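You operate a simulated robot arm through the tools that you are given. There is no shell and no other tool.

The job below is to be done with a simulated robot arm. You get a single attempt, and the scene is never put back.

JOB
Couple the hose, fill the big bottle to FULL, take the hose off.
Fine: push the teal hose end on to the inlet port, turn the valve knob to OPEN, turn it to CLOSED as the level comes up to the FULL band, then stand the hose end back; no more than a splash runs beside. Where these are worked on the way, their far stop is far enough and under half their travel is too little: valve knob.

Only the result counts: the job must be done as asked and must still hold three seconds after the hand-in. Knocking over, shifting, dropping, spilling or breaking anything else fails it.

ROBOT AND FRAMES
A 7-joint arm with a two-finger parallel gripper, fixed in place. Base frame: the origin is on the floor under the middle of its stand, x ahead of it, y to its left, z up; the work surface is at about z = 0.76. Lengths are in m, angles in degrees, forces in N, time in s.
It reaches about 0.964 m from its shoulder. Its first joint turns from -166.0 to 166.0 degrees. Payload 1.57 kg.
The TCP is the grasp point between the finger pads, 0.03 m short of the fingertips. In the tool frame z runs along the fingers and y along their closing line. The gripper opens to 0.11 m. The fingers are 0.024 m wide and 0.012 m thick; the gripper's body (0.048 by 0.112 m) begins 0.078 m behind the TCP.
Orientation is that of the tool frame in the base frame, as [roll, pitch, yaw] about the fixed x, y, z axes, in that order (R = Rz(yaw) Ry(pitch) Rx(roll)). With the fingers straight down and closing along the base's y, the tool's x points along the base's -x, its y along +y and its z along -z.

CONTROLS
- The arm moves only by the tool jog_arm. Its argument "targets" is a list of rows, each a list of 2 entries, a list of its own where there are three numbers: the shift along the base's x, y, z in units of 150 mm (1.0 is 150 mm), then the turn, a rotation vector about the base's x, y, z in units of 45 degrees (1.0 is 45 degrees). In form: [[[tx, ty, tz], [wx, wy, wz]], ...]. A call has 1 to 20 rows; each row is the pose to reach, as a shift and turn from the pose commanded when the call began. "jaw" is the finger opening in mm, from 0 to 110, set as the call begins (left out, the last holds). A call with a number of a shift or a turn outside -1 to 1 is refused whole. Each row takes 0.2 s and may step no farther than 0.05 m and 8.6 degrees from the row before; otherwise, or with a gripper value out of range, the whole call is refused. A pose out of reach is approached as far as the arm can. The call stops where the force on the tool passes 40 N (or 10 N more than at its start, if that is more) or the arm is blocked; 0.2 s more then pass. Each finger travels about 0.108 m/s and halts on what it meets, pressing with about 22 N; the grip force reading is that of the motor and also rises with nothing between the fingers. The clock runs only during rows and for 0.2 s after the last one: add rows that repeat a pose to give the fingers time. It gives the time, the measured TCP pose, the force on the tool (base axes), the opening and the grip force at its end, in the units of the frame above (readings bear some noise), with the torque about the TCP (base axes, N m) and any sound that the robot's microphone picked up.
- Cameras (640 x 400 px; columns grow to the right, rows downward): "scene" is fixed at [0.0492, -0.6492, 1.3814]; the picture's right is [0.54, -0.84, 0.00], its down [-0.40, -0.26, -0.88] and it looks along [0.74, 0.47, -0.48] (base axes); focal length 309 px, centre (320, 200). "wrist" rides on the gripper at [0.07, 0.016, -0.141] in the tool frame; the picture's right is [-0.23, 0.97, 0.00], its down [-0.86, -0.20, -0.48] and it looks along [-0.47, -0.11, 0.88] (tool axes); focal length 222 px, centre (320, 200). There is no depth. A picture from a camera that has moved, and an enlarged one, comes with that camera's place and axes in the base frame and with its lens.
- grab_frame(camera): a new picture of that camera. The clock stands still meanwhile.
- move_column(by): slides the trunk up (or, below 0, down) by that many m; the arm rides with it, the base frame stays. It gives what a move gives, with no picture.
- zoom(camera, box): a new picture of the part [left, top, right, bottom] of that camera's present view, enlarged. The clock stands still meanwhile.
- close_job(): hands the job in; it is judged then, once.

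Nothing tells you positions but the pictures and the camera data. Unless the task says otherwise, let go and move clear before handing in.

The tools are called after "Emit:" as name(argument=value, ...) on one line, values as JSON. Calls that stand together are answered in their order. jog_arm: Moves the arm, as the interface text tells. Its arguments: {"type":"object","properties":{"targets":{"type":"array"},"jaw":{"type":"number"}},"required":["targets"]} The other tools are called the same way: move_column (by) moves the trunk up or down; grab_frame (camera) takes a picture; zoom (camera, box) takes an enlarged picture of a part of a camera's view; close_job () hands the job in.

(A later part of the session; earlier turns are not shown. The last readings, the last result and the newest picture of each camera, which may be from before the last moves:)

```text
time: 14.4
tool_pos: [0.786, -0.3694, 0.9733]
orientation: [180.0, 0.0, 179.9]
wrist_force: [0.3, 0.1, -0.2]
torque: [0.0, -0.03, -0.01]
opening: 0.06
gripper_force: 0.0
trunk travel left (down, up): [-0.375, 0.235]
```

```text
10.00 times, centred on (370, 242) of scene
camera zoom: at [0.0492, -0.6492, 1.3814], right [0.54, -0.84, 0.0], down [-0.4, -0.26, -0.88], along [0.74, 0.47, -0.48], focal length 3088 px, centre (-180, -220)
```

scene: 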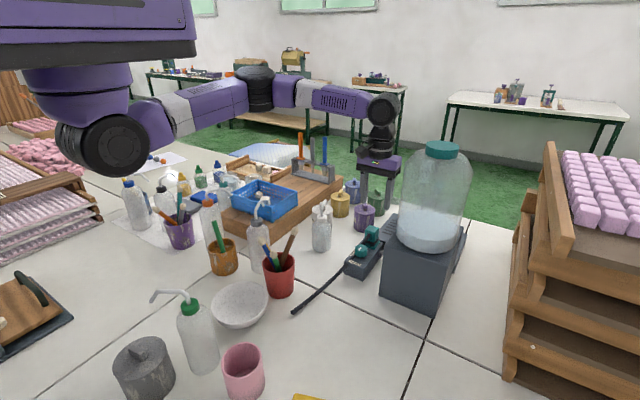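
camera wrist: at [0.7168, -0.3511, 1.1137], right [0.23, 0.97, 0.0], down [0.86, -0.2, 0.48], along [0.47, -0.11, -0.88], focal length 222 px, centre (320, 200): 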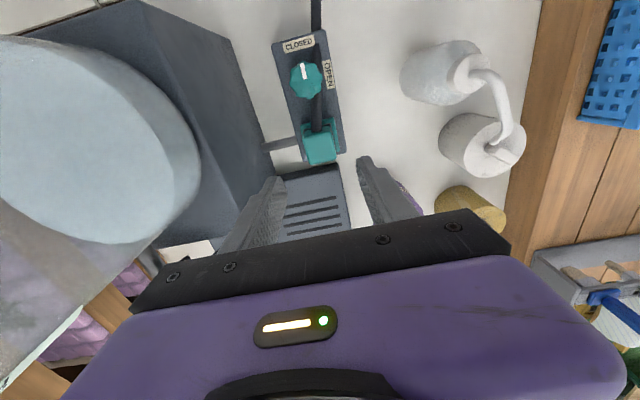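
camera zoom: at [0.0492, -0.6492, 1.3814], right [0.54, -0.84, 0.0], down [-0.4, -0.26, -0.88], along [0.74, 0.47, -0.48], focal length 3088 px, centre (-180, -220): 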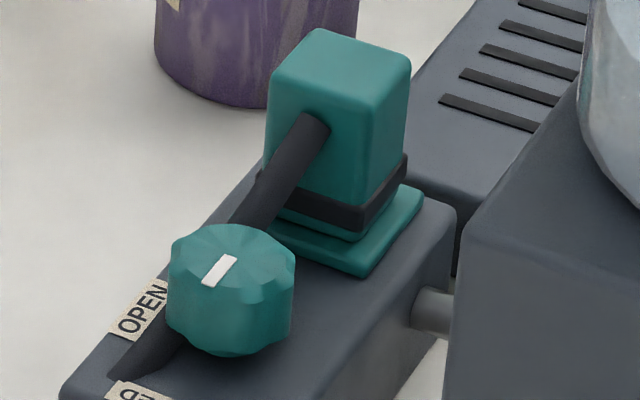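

The coupling holds and the hose is only a loose trailing line. The knob is a fluted ~36 mm cap near (0.714, -0.366), pointing at CLOSED; OPEN is a quarter turn clockwise. I'll move above it with the gripper pre-turned +45°, so that the turn stays symmetric.

Emit:
jog_arm(targets=[[[0, 0, 0], [0, 0, 0.16]], [[-0.12, 0, 0], [0, 0, 0.33]], [[-0.25, 0.01, 0], [0, 0, 0.5]], [[-0.38, 0.01, 0], [0, 0, 0.67]], [[-0.48, 0.01, -0.1], [0, 0, 0.84]], [[-0.48, 0.01, -0.25], [0, 0, 1.0]], [[-0.48, 0.01, -0.25], [0, 0, 1.0]]], jaw=60)

Emit:
grab_frame(camera="wrist")

Emit:
grab_frame(camera="scene")

Emit:
zoom(camera="wrist", box=[240, 100, 400, 210])

```text
time: 16.0
tool_pos: [0.7138, -0.3661, 0.9344]
orientation: [-180.0, 0.0, -134.9]
wrist_force: [0.5, -0.7, 0.0]
torque: [-0.01, -0.01, 0.01]
opening: 0.0598
gripper_force: 0.1
trunk travel left (down, up): [-0.375, 0.235]
```

```text
taken
camera wrist: at [0.6536, -0.4035, 1.0755], right [-0.53, 0.85, 0.0], down [0.74, 0.47, 0.48], along [0.41, 0.25, -0.88], focal length 222 px, centre (320, 200)
```

wrist: 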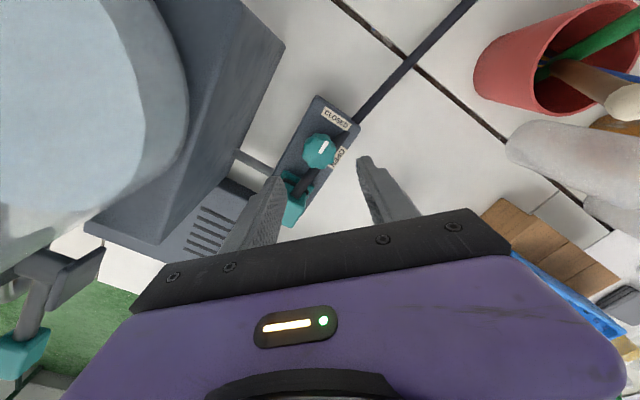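

```text
taken
```

scene: 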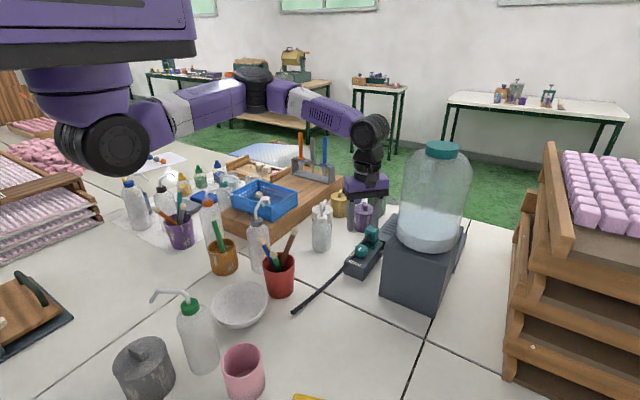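

```text
3.64 times, centred on (320, 155) of wrist
camera zoom: at [0.6536, -0.4035, 1.0755], right [-0.53, 0.85, 0.0], down [0.74, 0.47, 0.48], along [0.41, 0.25, -0.88], focal length 808 px, centre (320, 364)
```

zoom: 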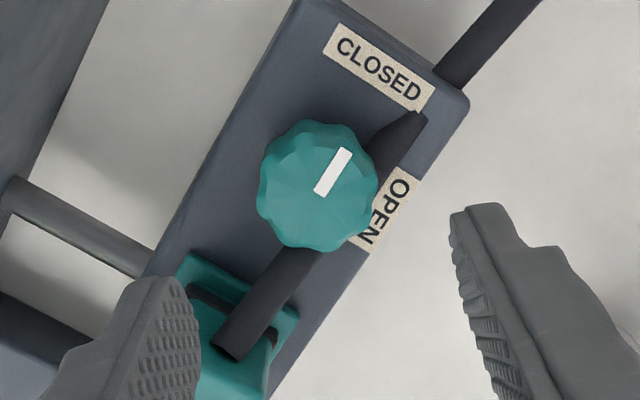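

Emit:
jog_arm(targets=[[[0.0, -0.005, -0.2], [0, 0, 0]], [[0.0, -0.005, -0.4], [0, 0, 0]], [[0.0, -0.005, -0.52], [0, 0, 0]], [[0.0, -0.005, -0.575], [0, 0, 0]], [[0.0, -0.005, -0.575], [0, 0, 0]]], jaw=60)

Emit:
zoom(camera="wrist", box=[240, 100, 400, 210])

Emit:
zoom(camera="scene", box=[330, 210, 410, 270])

Emit:
zoom(camera="scene", box=[390, 130, 480, 260])

```text
time: 17.2
tool_pos: [0.7131, -0.3676, 0.8479]
orientation: [179.9, -0.1, -135.0]
wrist_force: [-0.1, 0.0, 0.1]
torque: [-0.02, 0.02, -0.02]
opening: 0.0599
gripper_force: 0.1
trunk travel left (down, up): [-0.375, 0.235]
```

```text
3.64 times, centred on (320, 155) of wrist
camera zoom: at [0.6525, -0.4039, 0.9889], right [-0.53, 0.85, 0.0], down [0.75, 0.46, 0.48], along [0.41, 0.25, -0.88], focal length 808 px, centre (320, 364)
```

zoom: 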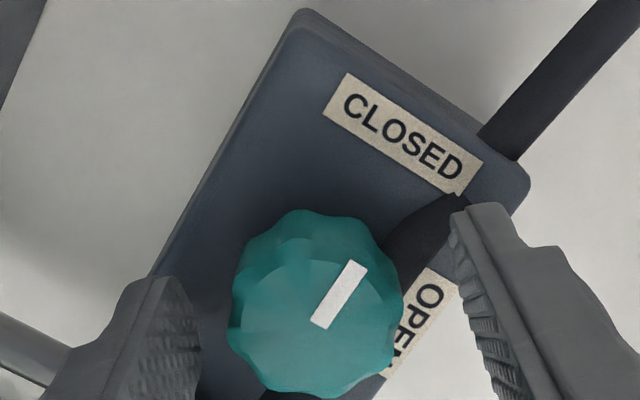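

```text
6.67 times, centred on (370, 240) of scene
camera zoom: at [0.0492, -0.6492, 1.3814], right [0.54, -0.84, 0.0], down [-0.4, -0.26, -0.88], along [0.74, 0.47, -0.48], focal length 2059 px, centre (-13, -67)
```

zoom: 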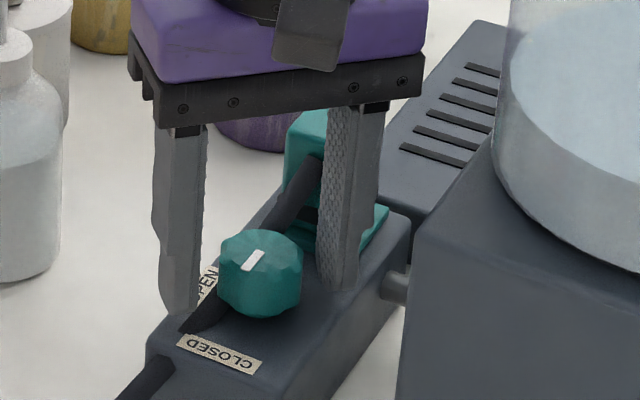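

```text
3.08 times, centred on (435, 195) of scene
camera zoom: at [0.0492, -0.6492, 1.3814], right [0.54, -0.84, 0.0], down [-0.4, -0.26, -0.88], along [0.74, 0.47, -0.48], focal length 950 px, centre (-34, 215)
```

zoom: 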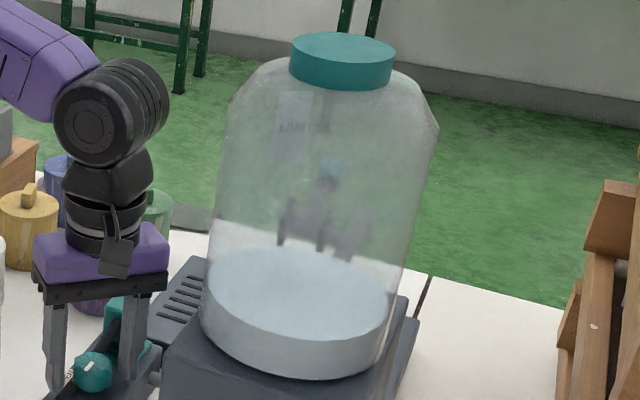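

Emit:
jog_arm(targets=[[[0, 0, 0], [0, 0, 0]], [[0, 0, 0], [0, 0, 0]]], jaw=15)

Emit:
zoom(camera="wrist", box=[240, 100, 400, 210])

Emit:
zoom(camera="scene", box=[390, 130, 480, 260])

```text
time: 17.8
tool_pos: [0.7156, -0.3686, 0.8471]
orientation: [-179.7, 0.0, -135.0]
wrist_force: [9.0, -9.1, -4.2]
torque: [-0.39, 0.17, -0.01]
opening: 0.0346
gripper_force: 42.3
trunk travel left (down, up): [-0.375, 0.235]
```

```text
3.64 times, centred on (320, 155) of wrist
camera zoom: at [0.6533, -0.4045, 0.9891], right [-0.53, 0.85, 0.0], down [0.74, 0.47, 0.48], along [0.41, 0.25, -0.88], focal length 808 px, centre (320, 364)
```

zoom: 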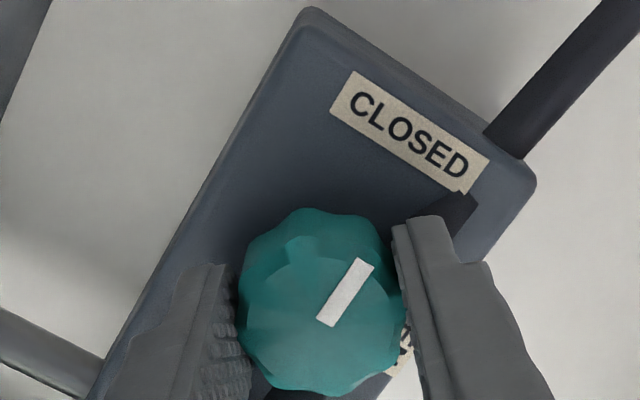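

```text
3.08 times, centred on (435, 195) of scene
camera zoom: at [0.0492, -0.6492, 1.3814], right [0.54, -0.84, 0.0], down [-0.4, -0.26, -0.88], along [0.74, 0.47, -0.48], focal length 950 px, centre (-34, 215)
```

zoom: 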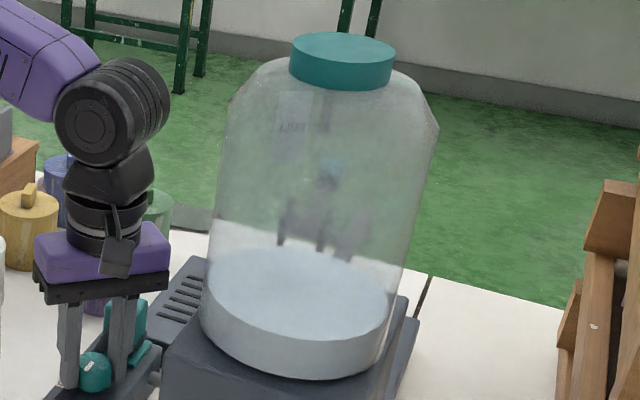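

The knob is gripped. I'll turn it the first 45° clockwise toward OPEN, with a small centring correction.

Emit:
jog_arm(targets=[[[0.006, -0.006, 0], [0, 0, -0.1]], [[0.012, -0.012, 0], [0, 0, -0.27]], [[0.012, -0.012, 0], [0, 0, -0.45]], [[0.012, -0.012, 0], [0, 0, -0.63]], [[0.012, -0.012, 0], [0, 0, -0.81]], [[0.012, -0.012, 0], [0, 0, -1.0]]], jaw=15)

Emit:
zoom(camera="wrist", box=[240, 100, 400, 210])

Emit:
zoom(camera="scene", box=[390, 130, 480, 260])

Emit:
grab_frame(camera="scene")

```text
time: 19.2
tool_pos: [0.7139, -0.3674, 0.8491]
orientation: [179.9, -0.1, -180.0]
wrist_force: [-17.1, 18.0, 2.6]
torque: [0.08, -0.51, 0.05]
opening: 0.0346
gripper_force: 42.0
trunk travel left (down, up): [-0.375, 0.235]
```

```text
3.64 times, centred on (320, 155) of wrist
camera zoom: at [0.6449, -0.3506, 0.9894], right [0.23, 0.97, 0.0], down [0.86, -0.2, 0.48], along [0.46, -0.11, -0.88], focal length 808 px, centre (320, 364)
```

zoom: 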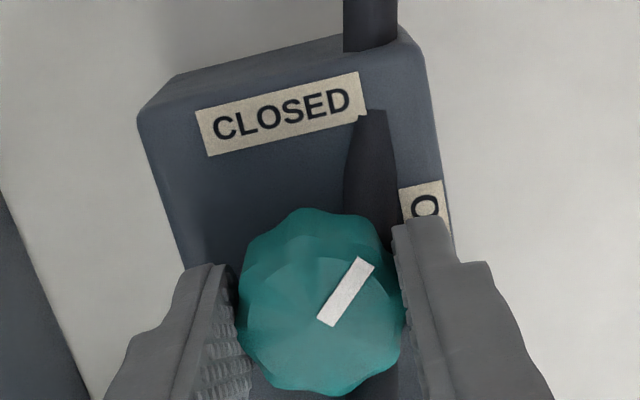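

```text
3.08 times, centred on (435, 195) of scene
camera zoom: at [0.0492, -0.6492, 1.3814], right [0.54, -0.84, 0.0], down [-0.4, -0.26, -0.88], along [0.74, 0.47, -0.48], focal length 950 px, centre (-34, 215)
```

zoom: 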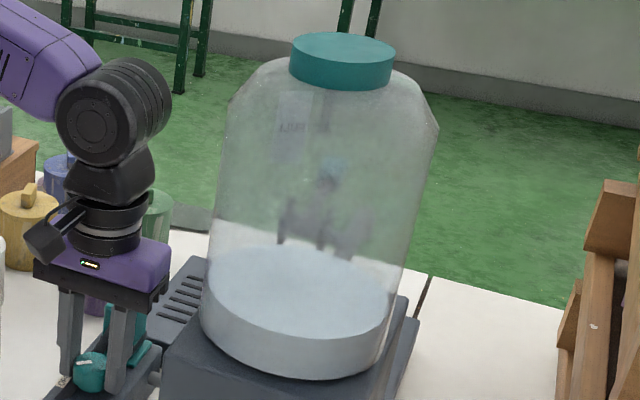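

```text
taken
```

scene: 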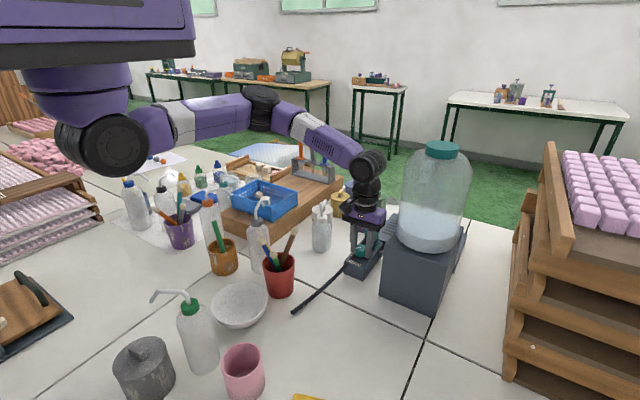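

Emit:
jog_arm(targets=[[[-0.005, 0.005, 0], [0, 0, -0.1]], [[-0.008, 0.008, 0], [0, 0, -0.27]], [[-0.008, 0.008, 0], [0, 0, -0.45]], [[-0.008, 0.008, 0], [0, 0, -0.63]], [[-0.008, 0.008, 0], [0, 0, -0.81]], [[-0.008, 0.008, 0], [0, 0, -1.0]]], jaw=15)

Emit:
zoom(camera="wrist", box=[240, 100, 400, 210])

Emit:
zoom(camera="scene", box=[390, 130, 480, 260])

Emit:
zoom(camera="scene", box=[320, 200, 480, 310])

```text
time: 20.6
tool_pos: [0.7141, -0.3675, 0.8491]
orientation: [179.9, -0.1, 134.9]
wrist_force: [-16.7, 21.9, -3.3]
torque: [-0.1, -0.03, 0.11]
opening: 0.0345
gripper_force: 41.5
trunk travel left (down, up): [-0.375, 0.235]
```

```text
3.64 times, centred on (320, 155) of wrist
camera zoom: at [0.6768, -0.3054, 0.9893], right [0.85, 0.53, 0.0], down [0.46, -0.75, 0.48], along [0.25, -0.41, -0.88], focal length 808 px, centre (320, 364)
```

zoom: 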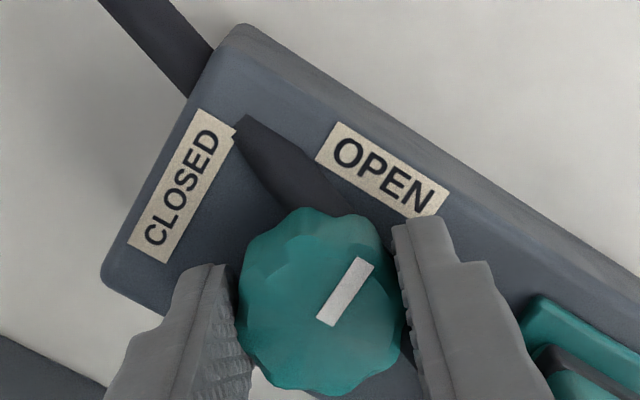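

```text
3.08 times, centred on (435, 195) of scene
camera zoom: at [0.0492, -0.6492, 1.3814], right [0.54, -0.84, 0.0], down [-0.4, -0.26, -0.88], along [0.74, 0.47, -0.48], focal length 950 px, centre (-34, 215)
```

zoom: 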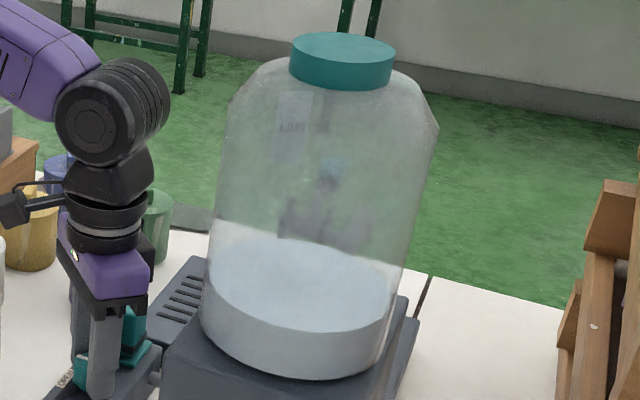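

```text
3.64 times, centred on (400, 255) of scene
camera zoom: at [0.0492, -0.6492, 1.3814], right [0.54, -0.84, 0.0], down [-0.4, -0.26, -0.88], along [0.74, 0.47, -0.48], focal length 1123 px, centre (29, 0)
```

zoom: 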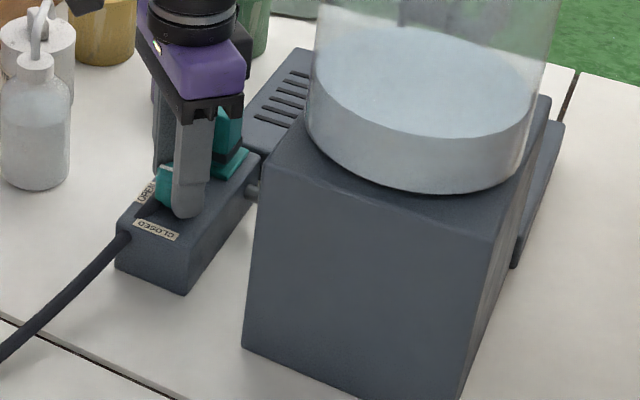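

The pointer is at OPEN and the level has begun to rise. I'll hold the knob, ease the side load and time the fill in short waits.

Emit:
jog_arm(targets=[[[-0.007, 0.008, 0], [0, 0, 0]], [[-0.007, 0.008, 0], [0, 0, 0]], [[-0.007, 0.008, 0], [0, 0, 0]], [[-0.007, 0.008, 0], [0, 0, 0]]], jaw=15)

Emit:
zoom(camera="scene", box=[390, 130, 480, 260])

Emit:
zoom(camera="scene", box=[400, 170, 480, 230])

```text
time: 21.6
tool_pos: [0.7149, -0.3678, 0.8489]
orientation: [180.0, 0.1, 135.0]
wrist_force: [-3.1, 7.3, -12.9]
torque: [0.17, -0.28, 0.0]
opening: 0.0345
gripper_force: 42.0
trunk travel left (down, up): [-0.375, 0.235]
```

```text
3.08 times, centred on (435, 195) of scene
camera zoom: at [0.0492, -0.6492, 1.3814], right [0.54, -0.84, 0.0], down [-0.4, -0.26, -0.88], along [0.74, 0.47, -0.48], focal length 950 px, centre (-34, 215)
```

zoom: 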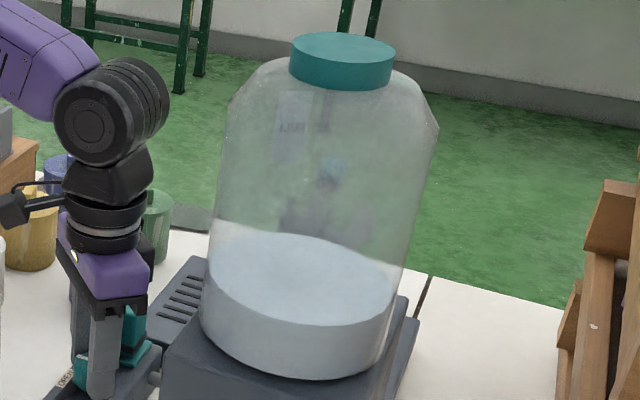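

```text
6.67 times, centred on (440, 200) of scene
camera zoom: at [0.0492, -0.6492, 1.3814], right [0.54, -0.84, 0.0], down [-0.4, -0.26, -0.88], along [0.74, 0.47, -0.48], focal length 2059 px, centre (-480, 200)
```

zoom: 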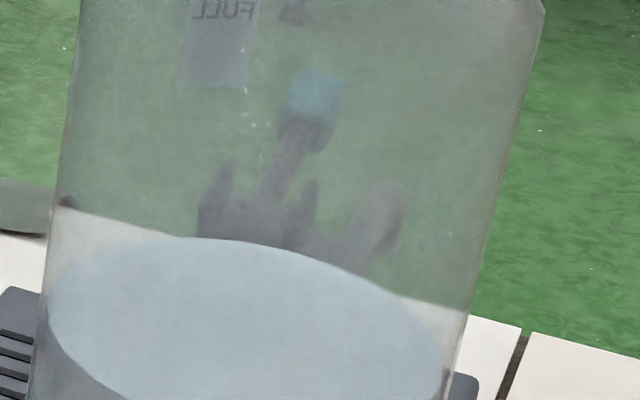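

Emit:
jog_arm(targets=[[[-0.002, 0.002, 0.002], [0, 0, 0]], [[-0.002, 0.002, 0.002], [0, 0, 0]], [[-0.002, 0.002, 0.002], [0, 0, 0]], [[-0.002, 0.002, 0.002], [0, 0, 0]], [[-0.002, 0.002, 0.002], [0, 0, 0]], [[-0.002, 0.002, 0.002], [0, 0, 0]], [[-0.002, 0.002, 0.002], [0, 0, 0]], [[-0.002, 0.002, 0.002], [0, 0, 0]], [[-0.002, 0.002, 0.002], [0, 0, 0]]], jaw=15)

Emit:
zoom(camera="scene", box=[400, 170, 480, 230])

Emit:
zoom(camera="scene", box=[320, 200, 480, 310])

```text
time: 23.6
tool_pos: [0.7152, -0.3654, 0.848]
orientation: [-180.0, 0.0, 135.0]
wrist_force: [13.3, -7.4, -22.3]
torque: [-0.67, -0.8, 0.03]
opening: 0.0347
gripper_force: 42.5
trunk travel left (down, up): [-0.375, 0.235]
```

```text
6.67 times, centred on (440, 200) of scene
camera zoom: at [0.0492, -0.6492, 1.3814], right [0.54, -0.84, 0.0], down [-0.4, -0.26, -0.88], along [0.74, 0.47, -0.48], focal length 2059 px, centre (-480, 200)
```

zoom: 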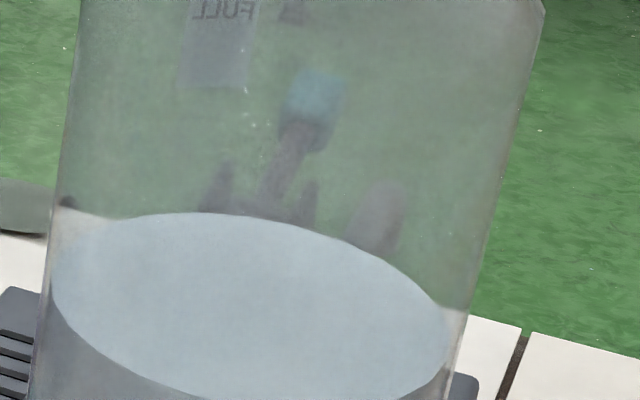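

```text
3.64 times, centred on (400, 255) of scene
camera zoom: at [0.0492, -0.6492, 1.3814], right [0.54, -0.84, 0.0], down [-0.4, -0.26, -0.88], along [0.74, 0.47, -0.48], focal length 1123 px, centre (29, 0)
```

zoom: 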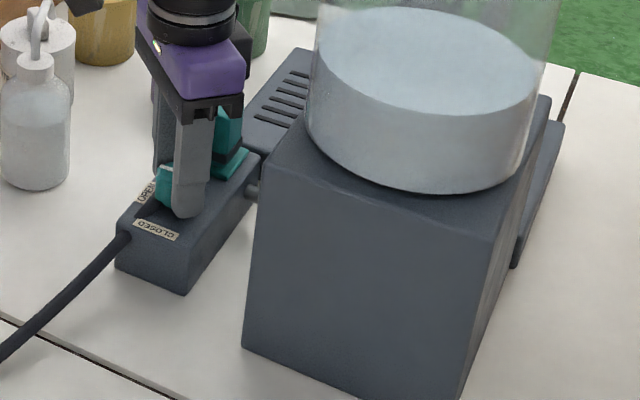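

The level rises about 5.7 mm/s and has roughly 15 s to go to the FULL text, and there's no leak at the port. I'll keep waiting in blocks with a small correction to ease the arm's side load.

Emit:
jog_arm(targets=[[[0.006, -0.003, -0.006], [0, 0, 0]], [[0.012, -0.006, -0.013], [0, 0, 0]], [[0.012, -0.006, -0.013], [0, 0, 0]], [[0.012, -0.006, -0.013], [0, 0, 0]], [[0.012, -0.006, -0.013], [0, 0, 0]], [[0.012, -0.006, -0.013], [0, 0, 0]], [[0.012, -0.006, -0.013], [0, 0, 0]], [[0.012, -0.006, -0.013], [0, 0, 0]], [[0.012, -0.006, -0.013], [0, 0, 0]], [[0.012, -0.006, -0.013], [0, 0, 0]], [[0.012, -0.006, -0.013], [0, 0, 0]], [[0.012, -0.006, -0.013], [0, 0, 0]], [[0.012, -0.006, -0.013], [0, 0, 0]], [[0.012, -0.006, -0.013], [0, 0, 0]], [[0.012, -0.006, -0.013], [0, 0, 0]]], jaw=15)

Emit:
zoom(camera="scene", box=[400, 150, 480, 210])

Emit:
zoom(camera="scene", box=[320, 200, 480, 310])

```text
time: 26.8
tool_pos: [0.7145, -0.366, 0.8484]
orientation: [-180.0, 0.1, 135.0]
wrist_force: [1.1, 8.7, 32.9]
torque: [0.15, -0.15, -0.03]
opening: 0.0348
gripper_force: 41.9
trunk travel left (down, up): [-0.375, 0.235]
```

```text
6.67 times, centred on (440, 180) of scene
camera zoom: at [0.0492, -0.6492, 1.3814], right [0.54, -0.84, 0.0], down [-0.4, -0.26, -0.88], along [0.74, 0.47, -0.48], focal length 2059 px, centre (-480, 333)
```

zoom: 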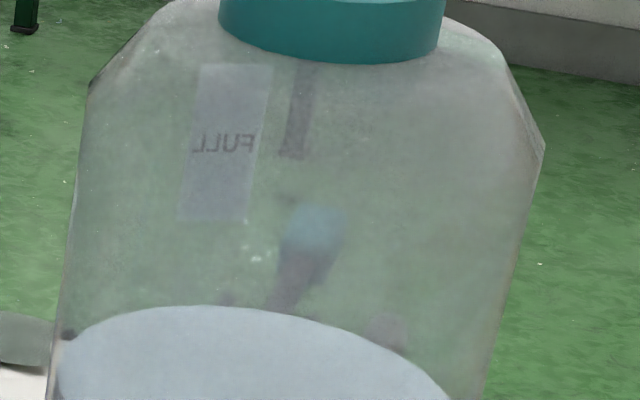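

```text
3.64 times, centred on (400, 255) of scene
camera zoom: at [0.0492, -0.6492, 1.3814], right [0.54, -0.84, 0.0], down [-0.4, -0.26, -0.88], along [0.74, 0.47, -0.48], focal length 1123 px, centre (29, 0)
```

zoom: 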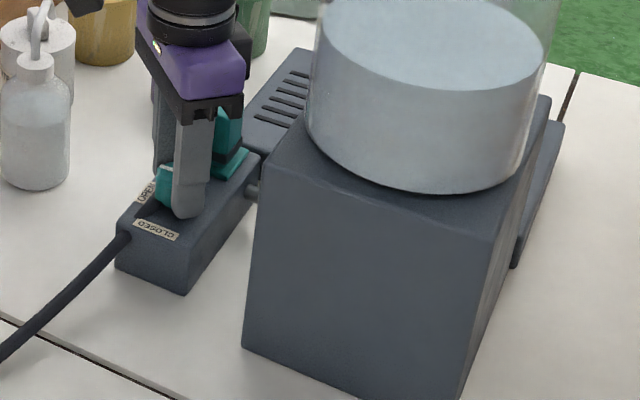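

Emit:
jog_arm(targets=[[[0, 0.003, 0.004], [0, 0, 0]], [[0, 0.005, 0.008], [0, 0, 0]], [[0, 0.005, 0.008], [0, 0, 0]], [[0, 0.005, 0.008], [0, 0, 0]], [[0, 0.005, 0.008], [0, 0, 0]], [[0, 0.005, 0.008], [0, 0, 0]], [[0, 0.005, 0.008], [0, 0, 0]], [[0, 0.005, 0.008], [0, 0, 0]], [[0, 0.005, 0.008], [0, 0, 0]], [[0, 0.005, 0.008], [0, 0, 0]], [[0, 0.005, 0.008], [0, 0, 0]], [[0, 0.005, 0.008], [0, 0, 0]], [[0, 0.005, 0.008], [0, 0, 0]], [[0, 0.005, 0.008], [0, 0, 0]], [[0, 0.005, 0.008], [0, 0, 0]], [[0, 0.005, 0.008], [0, 0, 0]], [[0, 0.005, 0.008], [0, 0, 0]], [[0, 0.005, 0.008], [0, 0, 0]], [[0, 0.005, 0.008], [0, 0, 0]], [[0, 0.005, 0.008], [0, 0, 0]]], jaw=15)

Emit:
zoom(camera="scene", box=[400, 150, 480, 210])

Emit:
zoom(camera="scene", box=[320, 200, 480, 310])

```text
time: 31.0
tool_pos: [0.7148, -0.3678, 0.8472]
orientation: [-180.0, 0.0, 135.0]
wrist_force: [10.9, -14.3, 2.1]
torque: [-0.49, -0.49, -0.03]
opening: 0.0348
gripper_force: 41.2
trunk travel left (down, up): [-0.375, 0.235]
```

```text
6.67 times, centred on (440, 180) of scene
camera zoom: at [0.0492, -0.6492, 1.3814], right [0.54, -0.84, 0.0], down [-0.4, -0.26, -0.88], along [0.74, 0.47, -0.48], focal length 2059 px, centre (-480, 333)
```

zoom: 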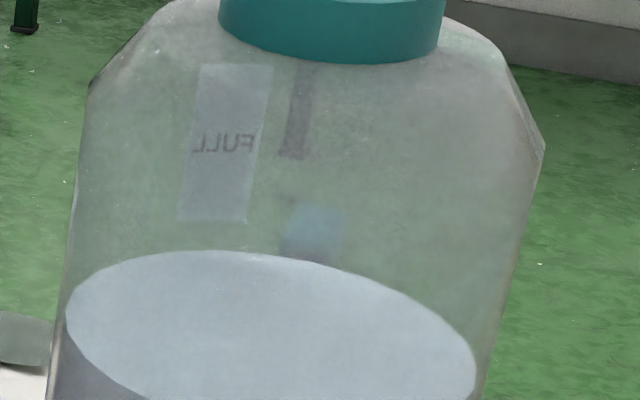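

```text
3.64 times, centred on (400, 255) of scene
camera zoom: at [0.0492, -0.6492, 1.3814], right [0.54, -0.84, 0.0], down [-0.4, -0.26, -0.88], along [0.74, 0.47, -0.48], focal length 1123 px, centre (29, 0)
```

zoom: 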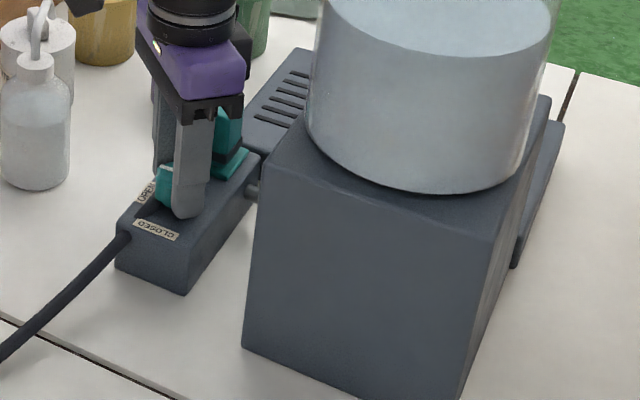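

Emit:
jog_arm(targets=[[[0.003, -0.004, 0], [0, 0, 0]], [[0.005, -0.006, 0], [0, 0, 0]], [[0.005, -0.006, 0], [0, 0, 0]], [[0.005, -0.006, 0], [0, 0, 0]], [[0.005, -0.006, 0], [0, 0, 0]], [[0.005, -0.006, 0], [0, 0, 0]], [[0.005, -0.006, 0], [0, 0, 0]], [[0.005, -0.006, 0], [0, 0, 0]], [[0.005, -0.006, 0], [0, 0, 0]], [[0.005, -0.006, 0], [0, 0, 0]], [[0.005, -0.006, 0], [0, 0, 0]], [[0.005, -0.006, 0], [0, 0, 0]], [[0.005, -0.006, 0], [0, 0, 0]], [[0.005, -0.006, 0], [0, 0, 0]], [[0.005, -0.006, 0], [0, 0, 0]], [[0.005, -0.006, 0], [0, 0, 0]], [[0.005, -0.006, 0], [0, 0, 0]], [[0.005, -0.006, 0], [0, 0, 0]]], jaw=15)

Emit:
zoom(camera="scene", box=[400, 150, 480, 210])

Emit:
zoom(camera="wrist", box=[240, 100, 400, 210])

```text
time: 34.8
tool_pos: [0.7158, -0.3665, 0.8489]
orientation: [180.0, -0.1, 135.0]
wrist_force: [-7.9, 0.7, 2.5]
torque: [0.47, 0.5, 0.01]
opening: 0.0345
gripper_force: 42.2
trunk travel left (down, up): [-0.375, 0.235]
```

```text
6.67 times, centred on (440, 180) of scene
camera zoom: at [0.0492, -0.6492, 1.3814], right [0.54, -0.84, 0.0], down [-0.4, -0.26, -0.88], along [0.74, 0.47, -0.48], focal length 2059 px, centre (-480, 333)
```

zoom: 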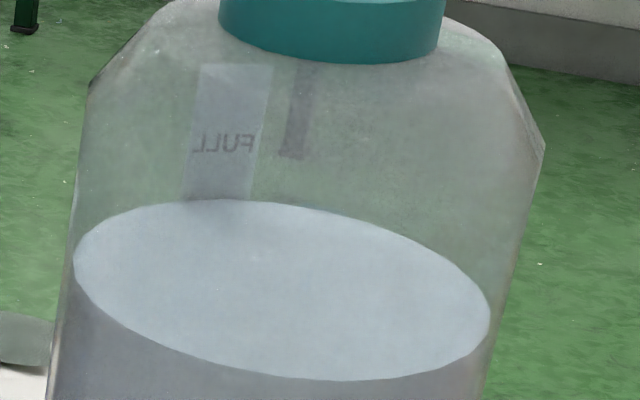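

```text
3.64 times, centred on (320, 155) of wrist
camera zoom: at [0.6768, -0.3053, 0.9887], right [0.85, 0.53, 0.0], down [0.46, -0.75, 0.48], along [0.25, -0.41, -0.88], focal length 808 px, centre (320, 364)
```

zoom: 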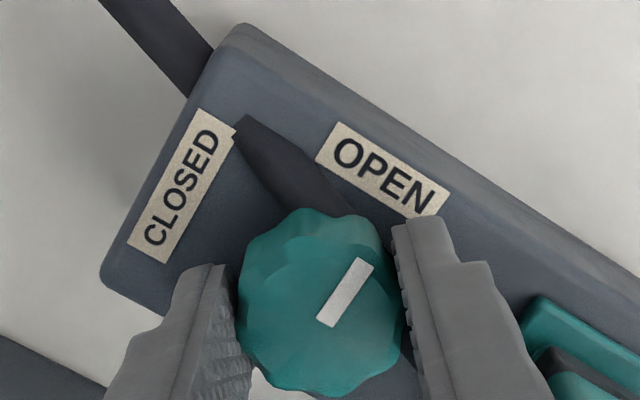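

Emit:
jog_arm(targets=[[[0, 0, 0], [0, 0, 0]], [[0, 0, 0], [0, 0, 0]], [[0, 0, 0], [0, 0, 0]], [[0, 0, 0], [0, 0, 0]], [[0, 0, 0], [0, 0, 0]], [[0, 0, 0], [0, 0, 0]], [[0, 0, 0], [0, 0, 0]], [[0, 0, 0], [0, 0, 0]], [[0, 0, 0], [0, 0, 0]], [[0, 0, 0], [0, 0, 0]]], jaw=15)

Emit:
zoom(camera="scene", box=[400, 150, 480, 210])

```text
time: 37.0
tool_pos: [0.7147, -0.3668, 0.8475]
orientation: [180.0, 0.0, 135.0]
wrist_force: [-13.5, 3.2, -1.9]
torque: [0.0, 0.06, -0.04]
opening: 0.0345
gripper_force: 41.5
trunk travel left (down, up): [-0.375, 0.235]
```

```text
6.67 times, centred on (440, 180) of scene
camera zoom: at [0.0492, -0.6492, 1.3814], right [0.54, -0.84, 0.0], down [-0.4, -0.26, -0.88], along [0.74, 0.47, -0.48], focal length 2059 px, centre (-480, 333)
```

zoom: 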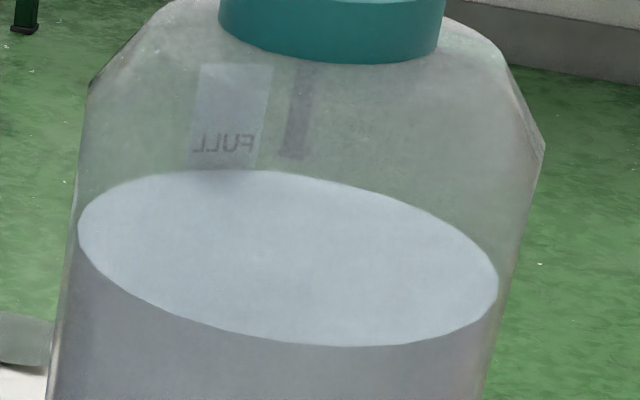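

I'm a little below the FULL text, and closing adds about 8 mm of rise, so I'll start turning back to CLOSED now.

Emit:
jog_arm(targets=[[[0, 0, 0], [0, 0, 0]], [[0, 0, 0], [0, 0, 0.16]], [[0, 0, 0], [0, 0, 0.33]], [[0, 0, 0], [0, 0, 0.5]], [[0, 0, 0], [0, 0, 0.67]], [[0, 0, 0], [0, 0, 0.84]], [[0, 0, 0], [0, 0, 1.0]]], jaw=15)

Emit:
zoom(camera="scene", box=[400, 150, 480, 210])

Emit:
zoom(camera="wrist", box=[240, 100, 400, 210])

```text
time: 38.6
tool_pos: [0.7142, -0.3667, 0.8481]
orientation: [-180.0, -0.1, -179.9]
wrist_force: [-18.6, -0.6, -10.3]
torque: [-0.07, -0.58, 0.03]
opening: 0.0349
gripper_force: 41.6
trunk travel left (down, up): [-0.375, 0.235]
```

```text
6.67 times, centred on (440, 180) of scene
camera zoom: at [0.0492, -0.6492, 1.3814], right [0.54, -0.84, 0.0], down [-0.4, -0.26, -0.88], along [0.74, 0.47, -0.48], focal length 2059 px, centre (-480, 333)
```

zoom: 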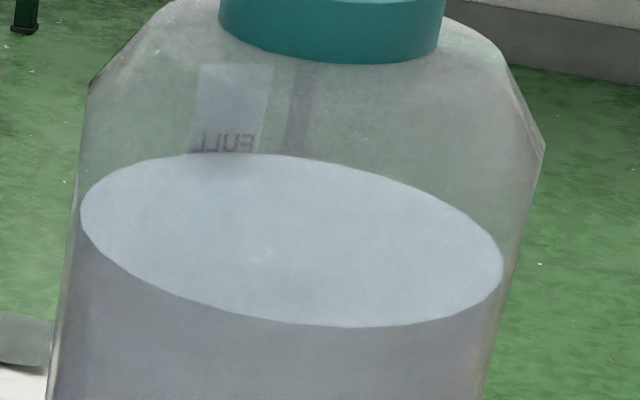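

```text
3.64 times, centred on (320, 155) of wrist
camera zoom: at [0.6448, -0.3504, 0.9888], right [0.23, 0.97, 0.0], down [0.86, -0.2, 0.48], along [0.46, -0.11, -0.88], focal length 808 px, centre (320, 364)
```

zoom: 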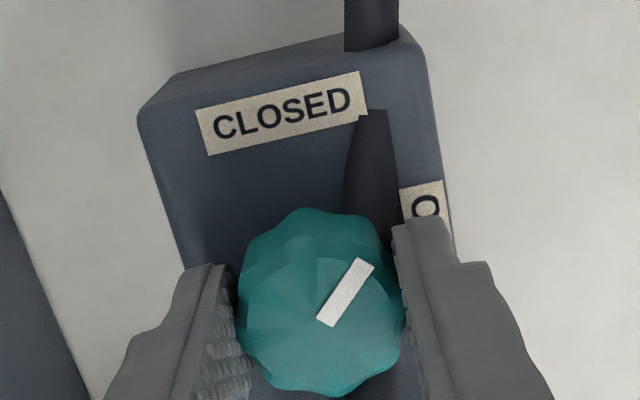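

Emit:
jog_arm(targets=[[[0, 0, 0], [0, 0, 0]], [[0, 0, 0], [0, 0, 0]], [[-0.004, 0, 0], [0, 0, 0.16]], [[-0.006, 0, 0], [0, 0, 0.33]], [[-0.006, 0, 0], [0, 0, 0.5]], [[-0.006, 0, 0], [0, 0, 0.67]], [[-0.006, 0, 0], [0, 0, 0.84]], [[-0.006, 0, 0], [0, 0, 1.0]]], jaw=15)

Emit:
zoom(camera="scene", box=[400, 150, 480, 210])

Emit:
zoom(camera="wrist", box=[240, 100, 400, 210])

```text
time: 40.4
tool_pos: [0.7162, -0.3672, 0.8467]
orientation: [-179.9, 0.0, -135.0]
wrist_force: [-10.3, -4.4, -19.4]
torque: [-0.34, 0.69, -0.08]
opening: 0.0345
gripper_force: 42.0
trunk travel left (down, up): [-0.375, 0.235]
```

```text
6.67 times, centred on (440, 180) of scene
camera zoom: at [0.0492, -0.6492, 1.3814], right [0.54, -0.84, 0.0], down [-0.4, -0.26, -0.88], along [0.74, 0.47, -0.48], focal length 2059 px, centre (-480, 333)
```

zoom: 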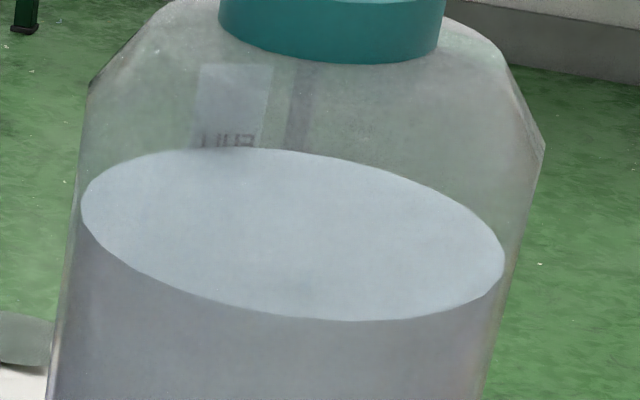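

```text
3.64 times, centred on (320, 155) of wrist
camera zoom: at [0.6538, -0.4047, 0.9887], right [-0.53, 0.85, 0.0], down [0.74, 0.47, 0.48], along [0.41, 0.25, -0.88], focal length 808 px, centre (320, 364)
```

zoom: 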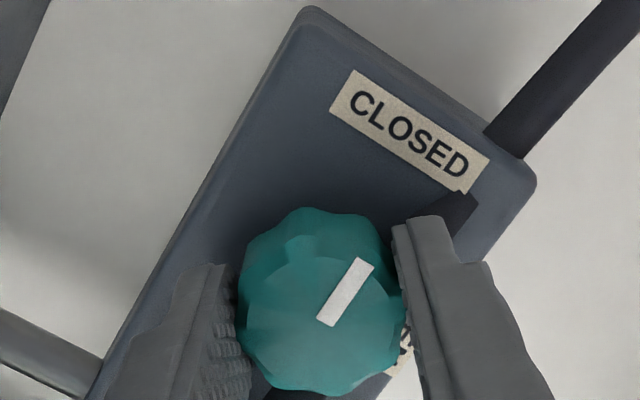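

Emit:
jog_arm(targets=[[[-0.003, 0, -0.003], [0, 0, 0.05]], [[-0.003, 0, -0.005], [0, 0, 0.1]], [[-0.003, 0, -0.005], [0, 0, 0.1]]], jaw=15)

Emit:
zoom(camera="scene", box=[400, 150, 480, 210])

Emit:
zoom(camera="wrist", box=[240, 100, 400, 210])

```text
time: 41.2
tool_pos: [0.7137, -0.368, 0.848]
orientation: [-179.8, 0.2, -130.4]
wrist_force: [2.1, -2.6, -7.0]
torque: [0.45, -0.28, -0.93]
opening: 0.0349
gripper_force: 41.8
trunk travel left (down, up): [-0.375, 0.235]
```

```text
6.67 times, centred on (440, 180) of scene
camera zoom: at [0.0492, -0.6492, 1.3814], right [0.54, -0.84, 0.0], down [-0.4, -0.26, -0.88], along [0.74, 0.47, -0.48], focal length 2059 px, centre (-480, 333)
```

zoom: 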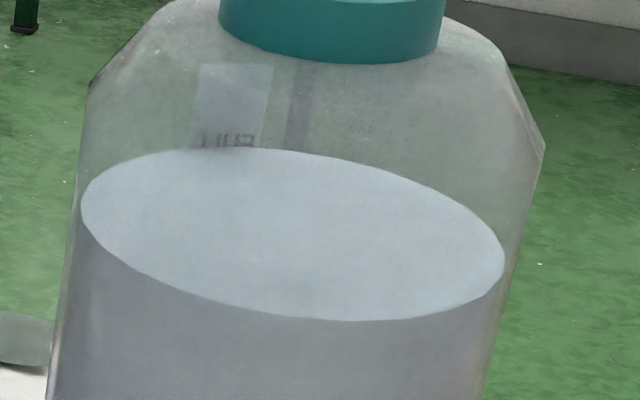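

```text
3.64 times, centred on (320, 155) of wrist
camera zoom: at [0.6571, -0.4087, 0.9887], right [-0.59, 0.8, 0.0], down [0.7, 0.52, 0.48], along [0.39, 0.28, -0.88], focal length 808 px, centre (320, 364)
```

zoom: 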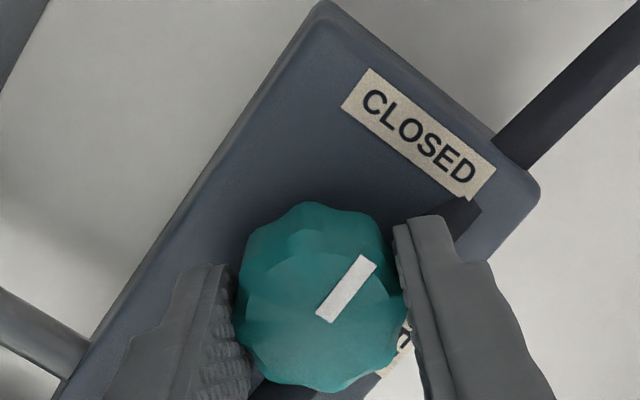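

The knob is against the CLOSED stop (torque built up), and the level is steady on the FULL text. I'll release the knob and rise.

Emit:
jog_arm(targets=[[[0, 0, 0], [0, 0, 0]], [[0, 0, 0], [0, 0, 0]], [[0, 0, 0.1], [0, 0, 0]], [[0, 0, 0.35], [0, 0, 0]], [[0, 0, 0.6], [0, 0, 0]], [[0, 0, 0.8], [0, 0, 0]], [[0, 0, 0.8], [0, 0, 0]]], jaw=60)

Emit:
grab_frame(camera="wrist")

Emit:
zoom(camera="scene", box=[400, 150, 480, 210])

Emit:
zoom(camera="scene", box=[330, 210, 410, 270])

```text
time: 42.8
tool_pos: [0.7156, -0.3674, 0.9672]
orientation: [-180.0, 0.0, -130.5]
wrist_force: [-0.8, -0.4, 0.9]
torque: [0.01, 0.02, -0.01]
opening: 0.06
gripper_force: 0.0
trunk travel left (down, up): [-0.375, 0.235]
```

```text
taken
camera wrist: at [0.6575, -0.409, 1.1082], right [-0.59, 0.8, 0.0], down [0.71, 0.52, 0.48], along [0.39, 0.28, -0.88], focal length 222 px, centre (320, 200)
```

wrist: 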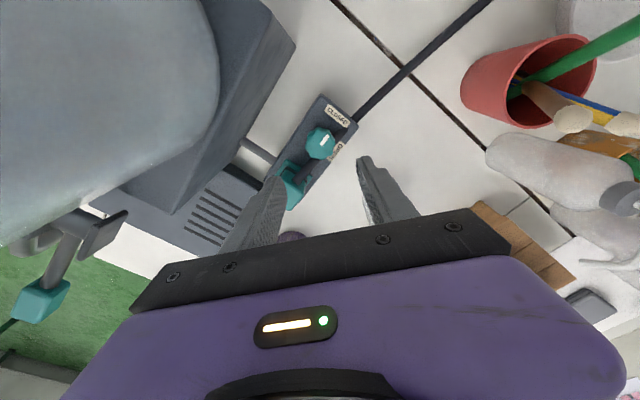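

```text
6.67 times, centred on (440, 180) of scene
camera zoom: at [0.0492, -0.6492, 1.3814], right [0.54, -0.84, 0.0], down [-0.4, -0.26, -0.88], along [0.74, 0.47, -0.48], focal length 2059 px, centre (-480, 333)
```

zoom: 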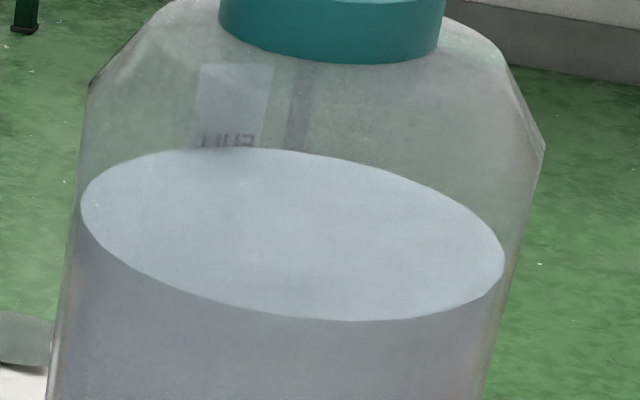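

```text
6.67 times, centred on (370, 240) of scene
camera zoom: at [0.0492, -0.6492, 1.3814], right [0.54, -0.84, 0.0], down [-0.4, -0.26, -0.88], along [0.74, 0.47, -0.48], focal length 2059 px, centre (-13, -67)
```

zoom: 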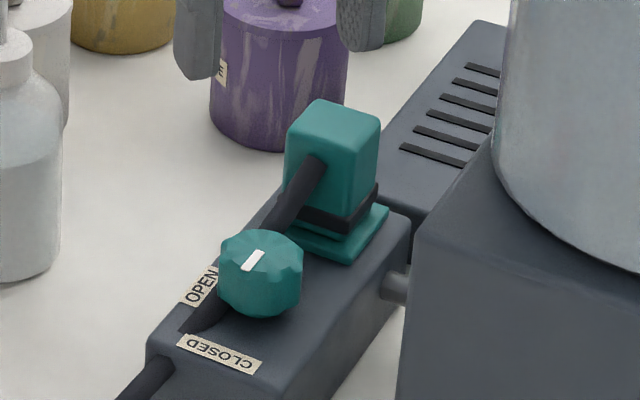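

Emit:
jog_arm(targets=[[[0, 0, 0], [0, 0, -0.16]], [[0.1, 0, 0], [0, 0, -0.33]], [[0.2, 0, 0], [0, 0, -0.5]], [[0.3, 0, 0], [0, 0, -0.67]], [[0.4, 0, 0], [0, 0, -0.84]], [[0.477, -0.004, 0], [0, 0, -1.0]], [[0.477, -0.004, 0], [0, 0, -1.0]]], jaw=60)

Emit:
jog_arm(targets=[[[0, 0, -0.05], [0, 0, -0.05]], [[0, 0, -0.1], [0, 0, -0.1]], [[0, 0, -0.1], [0, 0, -0.1]]], jaw=60)

Emit:
grab_frame(camera="wrist")

Emit:
zoom(camera="wrist", box=[240, 100, 400, 210])

Emit:
zoom(camera="scene", box=[330, 200, 410, 260])

```text
time: 44.4
tool_pos: [0.7846, -0.3669, 0.9666]
orientation: [-179.9, -0.1, -175.6]
wrist_force: [0.9, -0.5, 0.7]
torque: [0.0, -0.03, 0.05]
opening: 0.0602
gripper_force: 0.0
trunk travel left (down, up): [-0.375, 0.235]
```

```text
time: 45.2
tool_pos: [0.785, -0.3676, 0.9521]
orientation: [180.0, 0.0, 180.0]
wrist_force: [-0.5, 0.1, -0.4]
torque: [-0.02, 0.0, 0.03]
opening: 0.06
gripper_force: 0.1
trunk travel left (down, up): [-0.375, 0.235]
```

```text
taken
camera wrist: at [0.7156, -0.3505, 1.0929], right [0.23, 0.97, 0.0], down [0.86, -0.2, 0.48], along [0.47, -0.11, -0.88], focal length 222 px, centre (320, 200)
```

wrist: 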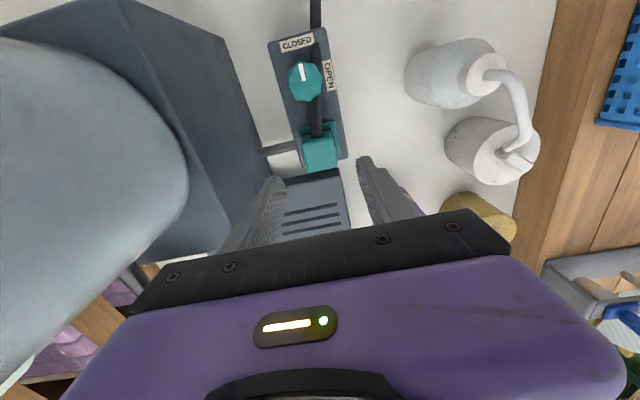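

```text
3.64 times, centred on (320, 155) of wrist
camera zoom: at [0.7156, -0.3505, 1.0929], right [0.23, 0.97, 0.0], down [0.86, -0.2, 0.48], along [0.47, -0.11, -0.88], focal length 808 px, centre (320, 364)
```

zoom: 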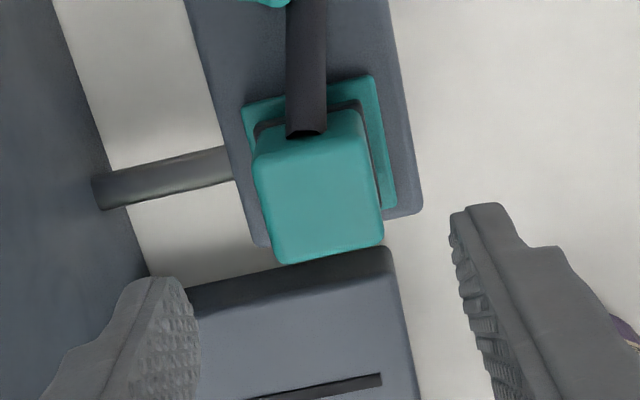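

```text
6.67 times, centred on (370, 230) of scene
camera zoom: at [0.0492, -0.6492, 1.3814], right [0.54, -0.84, 0.0], down [-0.4, -0.26, -0.88], along [0.74, 0.47, -0.48], focal length 2059 px, centre (-13, 0)
```

zoom: 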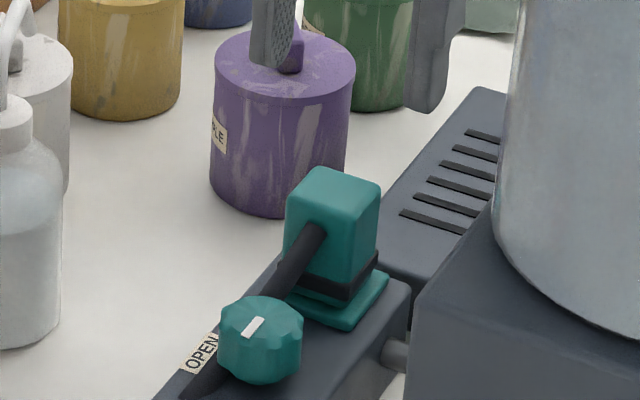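

Emit:
jog_arm(targets=[[[0, 0, -0.2], [0, 0, 0]], [[0, 0, -0.4], [0, 0, 0]], [[0, 0, -0.52], [0, 0, 0]], [[0, 0, -0.577], [0, 0, 0]], [[0, 0, -0.577], [0, 0, 0]]], jaw=60)

Emit:
zoom(camera="wrist", box=[240, 100, 400, 210])

Emit:
zoom(camera="scene", box=[330, 200, 410, 260])

```text
time: 46.4
tool_pos: [0.7843, -0.3673, 0.8653]
orientation: [180.0, 0.1, 180.0]
wrist_force: [0.3, 0.1, -0.1]
torque: [0.01, 0.0, -0.05]
opening: 0.0601
gripper_force: 0.0
trunk travel left (down, up): [-0.375, 0.235]
```

```text
3.64 times, centred on (320, 155) of wrist
camera zoom: at [0.7154, -0.3505, 1.0062], right [0.23, 0.97, 0.0], down [0.86, -0.2, 0.48], along [0.47, -0.11, -0.88], focal length 808 px, centre (320, 364)
```

zoom: 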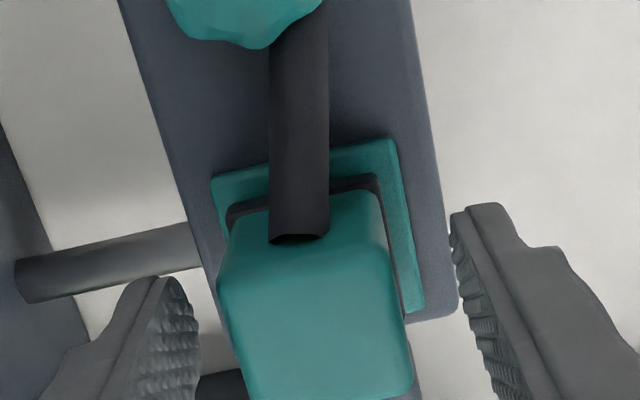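

```text
6.67 times, centred on (370, 230) of scene
camera zoom: at [0.0492, -0.6492, 1.3814], right [0.54, -0.84, 0.0], down [-0.4, -0.26, -0.88], along [0.74, 0.47, -0.48], focal length 2059 px, centre (-13, 0)
```

zoom: 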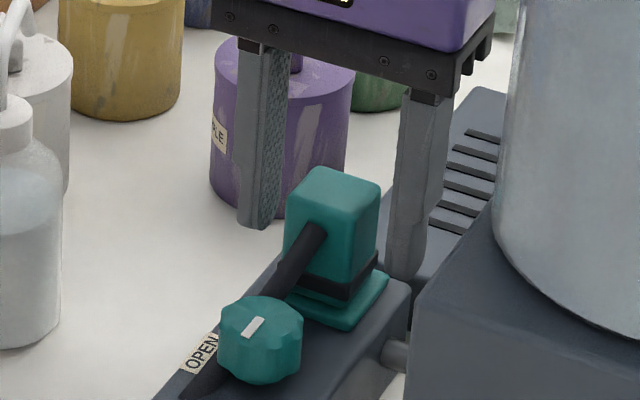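

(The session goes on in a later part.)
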